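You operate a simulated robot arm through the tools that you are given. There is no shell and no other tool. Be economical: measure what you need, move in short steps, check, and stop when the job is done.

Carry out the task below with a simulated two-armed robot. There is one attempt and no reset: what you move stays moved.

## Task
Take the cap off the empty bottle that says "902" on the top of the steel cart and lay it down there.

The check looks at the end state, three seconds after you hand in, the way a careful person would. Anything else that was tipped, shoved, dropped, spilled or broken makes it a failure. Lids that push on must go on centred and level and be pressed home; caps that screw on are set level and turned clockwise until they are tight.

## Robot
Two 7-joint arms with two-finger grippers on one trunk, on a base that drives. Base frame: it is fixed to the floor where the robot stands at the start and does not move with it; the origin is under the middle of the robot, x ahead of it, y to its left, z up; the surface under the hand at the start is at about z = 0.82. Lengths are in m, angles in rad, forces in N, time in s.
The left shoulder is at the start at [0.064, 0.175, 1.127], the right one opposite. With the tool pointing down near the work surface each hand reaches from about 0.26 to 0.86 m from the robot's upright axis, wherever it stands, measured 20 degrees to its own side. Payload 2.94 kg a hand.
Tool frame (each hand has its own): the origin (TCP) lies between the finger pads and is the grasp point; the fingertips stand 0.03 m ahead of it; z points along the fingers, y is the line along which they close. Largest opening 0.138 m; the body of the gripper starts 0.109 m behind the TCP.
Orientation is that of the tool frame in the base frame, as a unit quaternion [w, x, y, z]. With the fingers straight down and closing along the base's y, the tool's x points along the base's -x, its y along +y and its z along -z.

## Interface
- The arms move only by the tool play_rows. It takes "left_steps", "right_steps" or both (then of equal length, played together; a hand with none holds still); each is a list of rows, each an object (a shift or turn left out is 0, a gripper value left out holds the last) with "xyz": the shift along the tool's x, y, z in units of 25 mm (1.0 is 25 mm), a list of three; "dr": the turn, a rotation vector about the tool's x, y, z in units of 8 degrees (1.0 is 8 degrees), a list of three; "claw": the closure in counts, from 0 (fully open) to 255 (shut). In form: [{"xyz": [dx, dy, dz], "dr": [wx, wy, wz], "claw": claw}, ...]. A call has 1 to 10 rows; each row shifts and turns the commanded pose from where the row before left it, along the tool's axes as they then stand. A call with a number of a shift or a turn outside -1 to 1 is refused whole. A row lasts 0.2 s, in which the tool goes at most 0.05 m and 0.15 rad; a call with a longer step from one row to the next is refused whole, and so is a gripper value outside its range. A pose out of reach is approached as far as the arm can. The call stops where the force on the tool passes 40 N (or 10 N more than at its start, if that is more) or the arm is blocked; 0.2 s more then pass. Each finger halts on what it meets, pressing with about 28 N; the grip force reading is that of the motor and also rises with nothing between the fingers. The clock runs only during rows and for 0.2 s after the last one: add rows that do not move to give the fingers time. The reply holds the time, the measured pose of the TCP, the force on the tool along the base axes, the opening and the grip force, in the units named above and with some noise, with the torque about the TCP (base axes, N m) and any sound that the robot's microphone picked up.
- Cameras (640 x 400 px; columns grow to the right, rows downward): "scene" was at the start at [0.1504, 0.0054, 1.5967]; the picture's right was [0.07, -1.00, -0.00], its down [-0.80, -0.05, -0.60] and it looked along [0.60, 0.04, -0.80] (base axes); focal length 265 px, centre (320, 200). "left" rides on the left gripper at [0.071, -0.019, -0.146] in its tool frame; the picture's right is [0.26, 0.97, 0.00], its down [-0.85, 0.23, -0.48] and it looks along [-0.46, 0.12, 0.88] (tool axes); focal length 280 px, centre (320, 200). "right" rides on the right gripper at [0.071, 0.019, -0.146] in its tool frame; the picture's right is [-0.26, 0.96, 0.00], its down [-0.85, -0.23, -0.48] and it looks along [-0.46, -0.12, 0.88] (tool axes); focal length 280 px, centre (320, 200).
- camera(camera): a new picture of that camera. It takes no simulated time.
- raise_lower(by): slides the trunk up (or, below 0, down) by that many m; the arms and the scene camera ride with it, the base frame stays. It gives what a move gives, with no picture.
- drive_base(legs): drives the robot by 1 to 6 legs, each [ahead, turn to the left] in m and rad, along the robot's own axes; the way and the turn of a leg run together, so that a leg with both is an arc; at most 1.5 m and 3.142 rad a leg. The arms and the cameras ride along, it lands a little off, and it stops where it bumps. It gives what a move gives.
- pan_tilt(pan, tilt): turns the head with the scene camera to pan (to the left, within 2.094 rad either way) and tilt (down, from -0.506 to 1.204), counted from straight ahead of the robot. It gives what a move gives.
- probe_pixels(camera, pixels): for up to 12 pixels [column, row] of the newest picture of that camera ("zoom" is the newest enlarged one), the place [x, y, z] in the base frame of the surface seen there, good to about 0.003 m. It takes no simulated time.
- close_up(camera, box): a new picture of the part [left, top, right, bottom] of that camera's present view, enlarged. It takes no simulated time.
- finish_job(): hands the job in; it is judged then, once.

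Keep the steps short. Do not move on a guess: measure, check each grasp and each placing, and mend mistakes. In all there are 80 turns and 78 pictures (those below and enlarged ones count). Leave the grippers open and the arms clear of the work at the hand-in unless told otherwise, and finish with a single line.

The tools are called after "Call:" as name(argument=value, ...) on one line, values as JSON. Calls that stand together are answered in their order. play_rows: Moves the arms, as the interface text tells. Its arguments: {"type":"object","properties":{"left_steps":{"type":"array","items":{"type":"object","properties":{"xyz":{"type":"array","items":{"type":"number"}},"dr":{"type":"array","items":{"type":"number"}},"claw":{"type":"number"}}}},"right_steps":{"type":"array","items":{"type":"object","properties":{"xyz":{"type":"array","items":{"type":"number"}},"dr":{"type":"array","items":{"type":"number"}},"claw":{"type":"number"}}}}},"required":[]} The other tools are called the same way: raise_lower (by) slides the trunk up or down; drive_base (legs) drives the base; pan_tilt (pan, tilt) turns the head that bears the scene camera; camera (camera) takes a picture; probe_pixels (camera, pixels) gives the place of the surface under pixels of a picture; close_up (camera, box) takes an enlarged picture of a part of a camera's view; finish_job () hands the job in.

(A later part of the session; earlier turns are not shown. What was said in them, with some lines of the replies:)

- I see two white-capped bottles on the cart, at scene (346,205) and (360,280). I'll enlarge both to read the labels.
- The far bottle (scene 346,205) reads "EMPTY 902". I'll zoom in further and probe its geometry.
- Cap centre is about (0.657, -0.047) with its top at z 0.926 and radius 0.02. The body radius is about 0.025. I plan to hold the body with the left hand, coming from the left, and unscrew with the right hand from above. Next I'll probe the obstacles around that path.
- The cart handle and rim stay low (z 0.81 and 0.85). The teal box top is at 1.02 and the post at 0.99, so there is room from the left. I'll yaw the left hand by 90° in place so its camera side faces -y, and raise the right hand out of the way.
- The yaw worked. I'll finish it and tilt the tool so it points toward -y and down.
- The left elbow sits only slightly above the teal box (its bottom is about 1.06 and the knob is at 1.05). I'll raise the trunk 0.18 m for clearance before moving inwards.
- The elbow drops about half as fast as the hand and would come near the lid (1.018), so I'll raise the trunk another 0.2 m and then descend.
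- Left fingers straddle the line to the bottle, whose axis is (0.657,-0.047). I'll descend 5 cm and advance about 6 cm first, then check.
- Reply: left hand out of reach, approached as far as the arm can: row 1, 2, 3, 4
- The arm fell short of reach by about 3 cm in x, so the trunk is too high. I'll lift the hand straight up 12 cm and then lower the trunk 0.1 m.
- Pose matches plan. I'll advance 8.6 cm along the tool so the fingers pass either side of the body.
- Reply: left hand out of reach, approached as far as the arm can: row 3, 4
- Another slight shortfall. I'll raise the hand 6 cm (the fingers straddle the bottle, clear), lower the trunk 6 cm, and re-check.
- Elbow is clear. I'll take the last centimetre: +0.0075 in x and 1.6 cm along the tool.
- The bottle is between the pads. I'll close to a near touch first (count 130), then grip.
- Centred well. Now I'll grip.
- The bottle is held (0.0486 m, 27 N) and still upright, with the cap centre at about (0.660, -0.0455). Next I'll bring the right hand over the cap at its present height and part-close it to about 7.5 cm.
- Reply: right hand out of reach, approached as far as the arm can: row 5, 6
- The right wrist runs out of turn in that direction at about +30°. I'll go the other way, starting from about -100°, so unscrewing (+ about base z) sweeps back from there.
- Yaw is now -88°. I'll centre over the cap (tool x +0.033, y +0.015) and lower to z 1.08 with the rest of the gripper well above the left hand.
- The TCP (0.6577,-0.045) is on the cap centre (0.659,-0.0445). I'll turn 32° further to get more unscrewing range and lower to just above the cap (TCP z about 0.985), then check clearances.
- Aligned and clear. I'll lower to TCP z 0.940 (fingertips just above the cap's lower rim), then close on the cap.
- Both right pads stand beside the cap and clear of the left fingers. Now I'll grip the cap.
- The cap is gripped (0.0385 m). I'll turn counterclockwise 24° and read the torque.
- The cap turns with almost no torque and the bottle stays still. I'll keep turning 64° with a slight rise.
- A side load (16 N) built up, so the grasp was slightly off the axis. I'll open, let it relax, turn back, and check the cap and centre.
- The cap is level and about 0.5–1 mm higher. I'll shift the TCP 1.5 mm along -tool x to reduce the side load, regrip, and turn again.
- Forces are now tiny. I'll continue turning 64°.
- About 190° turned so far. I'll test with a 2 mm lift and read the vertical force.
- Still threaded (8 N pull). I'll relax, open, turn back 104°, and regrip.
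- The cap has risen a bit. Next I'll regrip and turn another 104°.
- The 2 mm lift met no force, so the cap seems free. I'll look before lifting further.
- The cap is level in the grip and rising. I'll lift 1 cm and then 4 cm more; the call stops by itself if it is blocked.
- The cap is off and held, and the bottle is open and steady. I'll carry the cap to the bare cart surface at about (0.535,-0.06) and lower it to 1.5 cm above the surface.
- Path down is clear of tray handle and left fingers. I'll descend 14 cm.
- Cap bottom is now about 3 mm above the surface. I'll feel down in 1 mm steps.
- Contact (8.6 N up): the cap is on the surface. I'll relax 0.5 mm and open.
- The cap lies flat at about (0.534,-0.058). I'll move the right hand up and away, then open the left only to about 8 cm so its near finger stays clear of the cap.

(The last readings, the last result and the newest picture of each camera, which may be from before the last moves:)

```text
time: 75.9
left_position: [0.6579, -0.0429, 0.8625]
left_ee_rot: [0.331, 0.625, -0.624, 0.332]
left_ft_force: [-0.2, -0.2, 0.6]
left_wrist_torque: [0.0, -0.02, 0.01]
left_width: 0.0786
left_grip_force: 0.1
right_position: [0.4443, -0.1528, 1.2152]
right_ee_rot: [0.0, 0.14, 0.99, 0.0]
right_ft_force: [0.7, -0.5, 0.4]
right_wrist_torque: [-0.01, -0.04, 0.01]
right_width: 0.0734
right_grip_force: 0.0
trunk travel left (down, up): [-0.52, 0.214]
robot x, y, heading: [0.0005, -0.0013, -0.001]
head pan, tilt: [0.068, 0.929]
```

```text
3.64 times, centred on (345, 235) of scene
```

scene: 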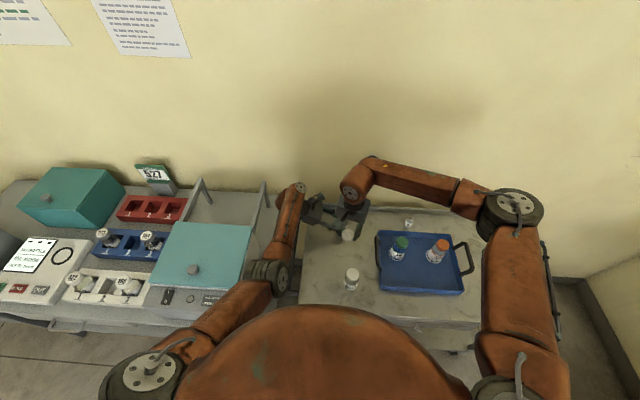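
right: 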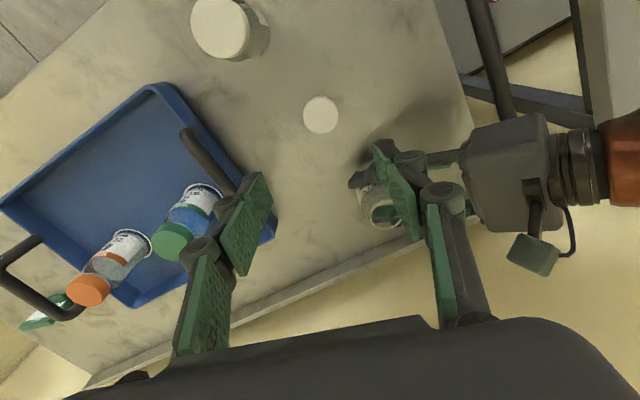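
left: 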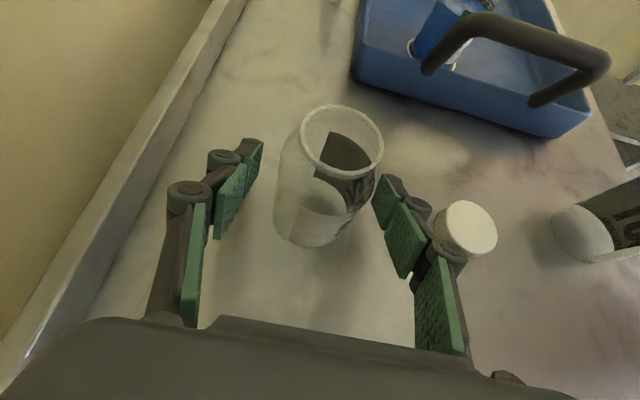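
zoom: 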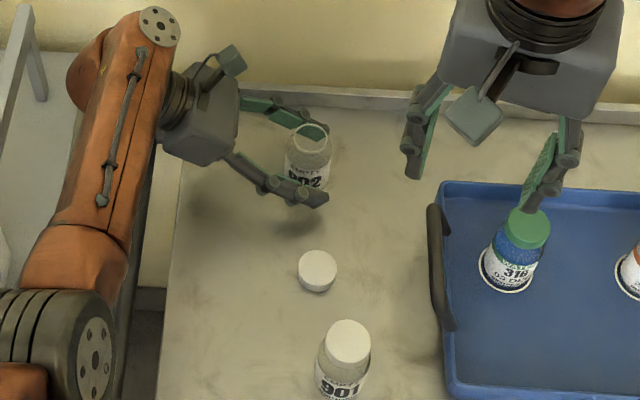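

The bottle stands free and upright. I'll back the left hand out along the tool, then up.

Call:
play_rows(left_steps=[{"xyz": [0, 0, -0.5]}, {"xyz": [0, 0, -1]}, {"xyz": [0, 0, -1]}, {"xyz": [0, 0, -0.9]}, {"xyz": [0.83, 0, -0.56]}, {"xyz": [0.83, 0, -0.56]}, {"xyz": [0.83, 0, -0.56]}, {"xyz": [0.83, 0, -0.56]}, {"claw": 0}, {}])

Call:
play_rows(right_steps=[{"claw": 0}, {}, {}, {}])

Call:
camera(camera="scene")

Call:
close_up(camera="scene", box=[290, 180, 400, 290])

```text
time: 78.1
left_position: [0.6565, 0.0263, 1.0085]
left_ee_rot: [0.331, 0.625, -0.624, 0.332]
left_ft_force: [-0.2, -0.4, 0.3]
left_wrist_torque: [0.01, -0.05, 0.01]
left_width: 0.1315
left_grip_force: 0.0
right_position: [0.4454, -0.153, 1.2145]
right_ee_rot: [0.0, 0.139, 0.99, 0.0]
right_ft_force: [0.7, 0.2, 0.5]
right_wrist_torque: [0.02, -0.04, 0.01]
right_width: 0.0731
right_grip_force: 0.1
trunk travel left (down, up): [-0.52, 0.214]
robot x, y, heading: [-0.0015, -0.0037, 0.003]
head pan, tilt: [0.068, 0.929]
```

```text
time: 79.1
left_position: [0.6585, 0.027, 1.0103]
left_ee_rot: [-0.332, -0.624, 0.625, -0.332]
left_ft_force: [-0.3, 0.1, 0.1]
left_wrist_torque: [0.0, -0.02, -0.02]
left_width: 0.1381
left_grip_force: 0.1
right_position: [0.4449, -0.1505, 1.2139]
right_ee_rot: [0.0, 0.14, 0.99, 0.0]
right_ft_force: [0.1, -0.7, 0.3]
right_wrist_torque: [-0.02, 0.0, -0.03]
right_width: 0.1378
right_grip_force: 0.0
trunk travel left (down, up): [-0.52, 0.214]
robot x, y, heading: [0.0005, -0.0003, 0.0]
head pan, tilt: [0.068, 0.929]
```

```text
19 pictures are left
```

scene: 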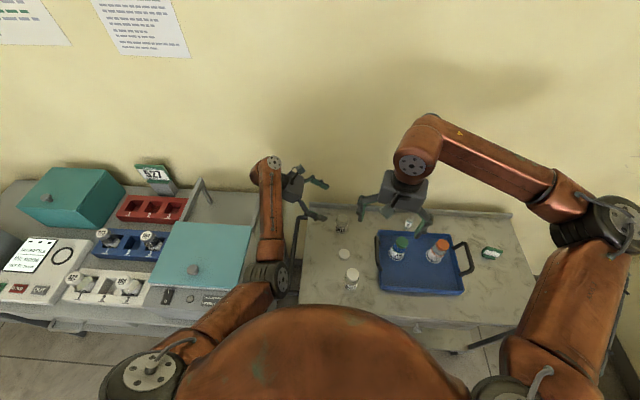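

```text
3.64 times, centred on (345, 235) of scene
```

zoom: 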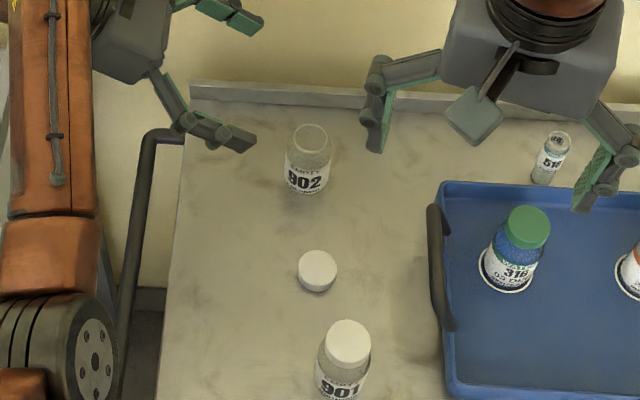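

Bottle 902 stands upright and open, its cap lies flat on the cart, nothing else has been disturbed, and both grippers are open and clear. I'll hand in now.

Call:
finish_job()

```text
The job is handed in.
```

The cap is off the empty bottle "902" and lies flat on top of the steel cart, with the bottle still upright and nothing else disturbed.
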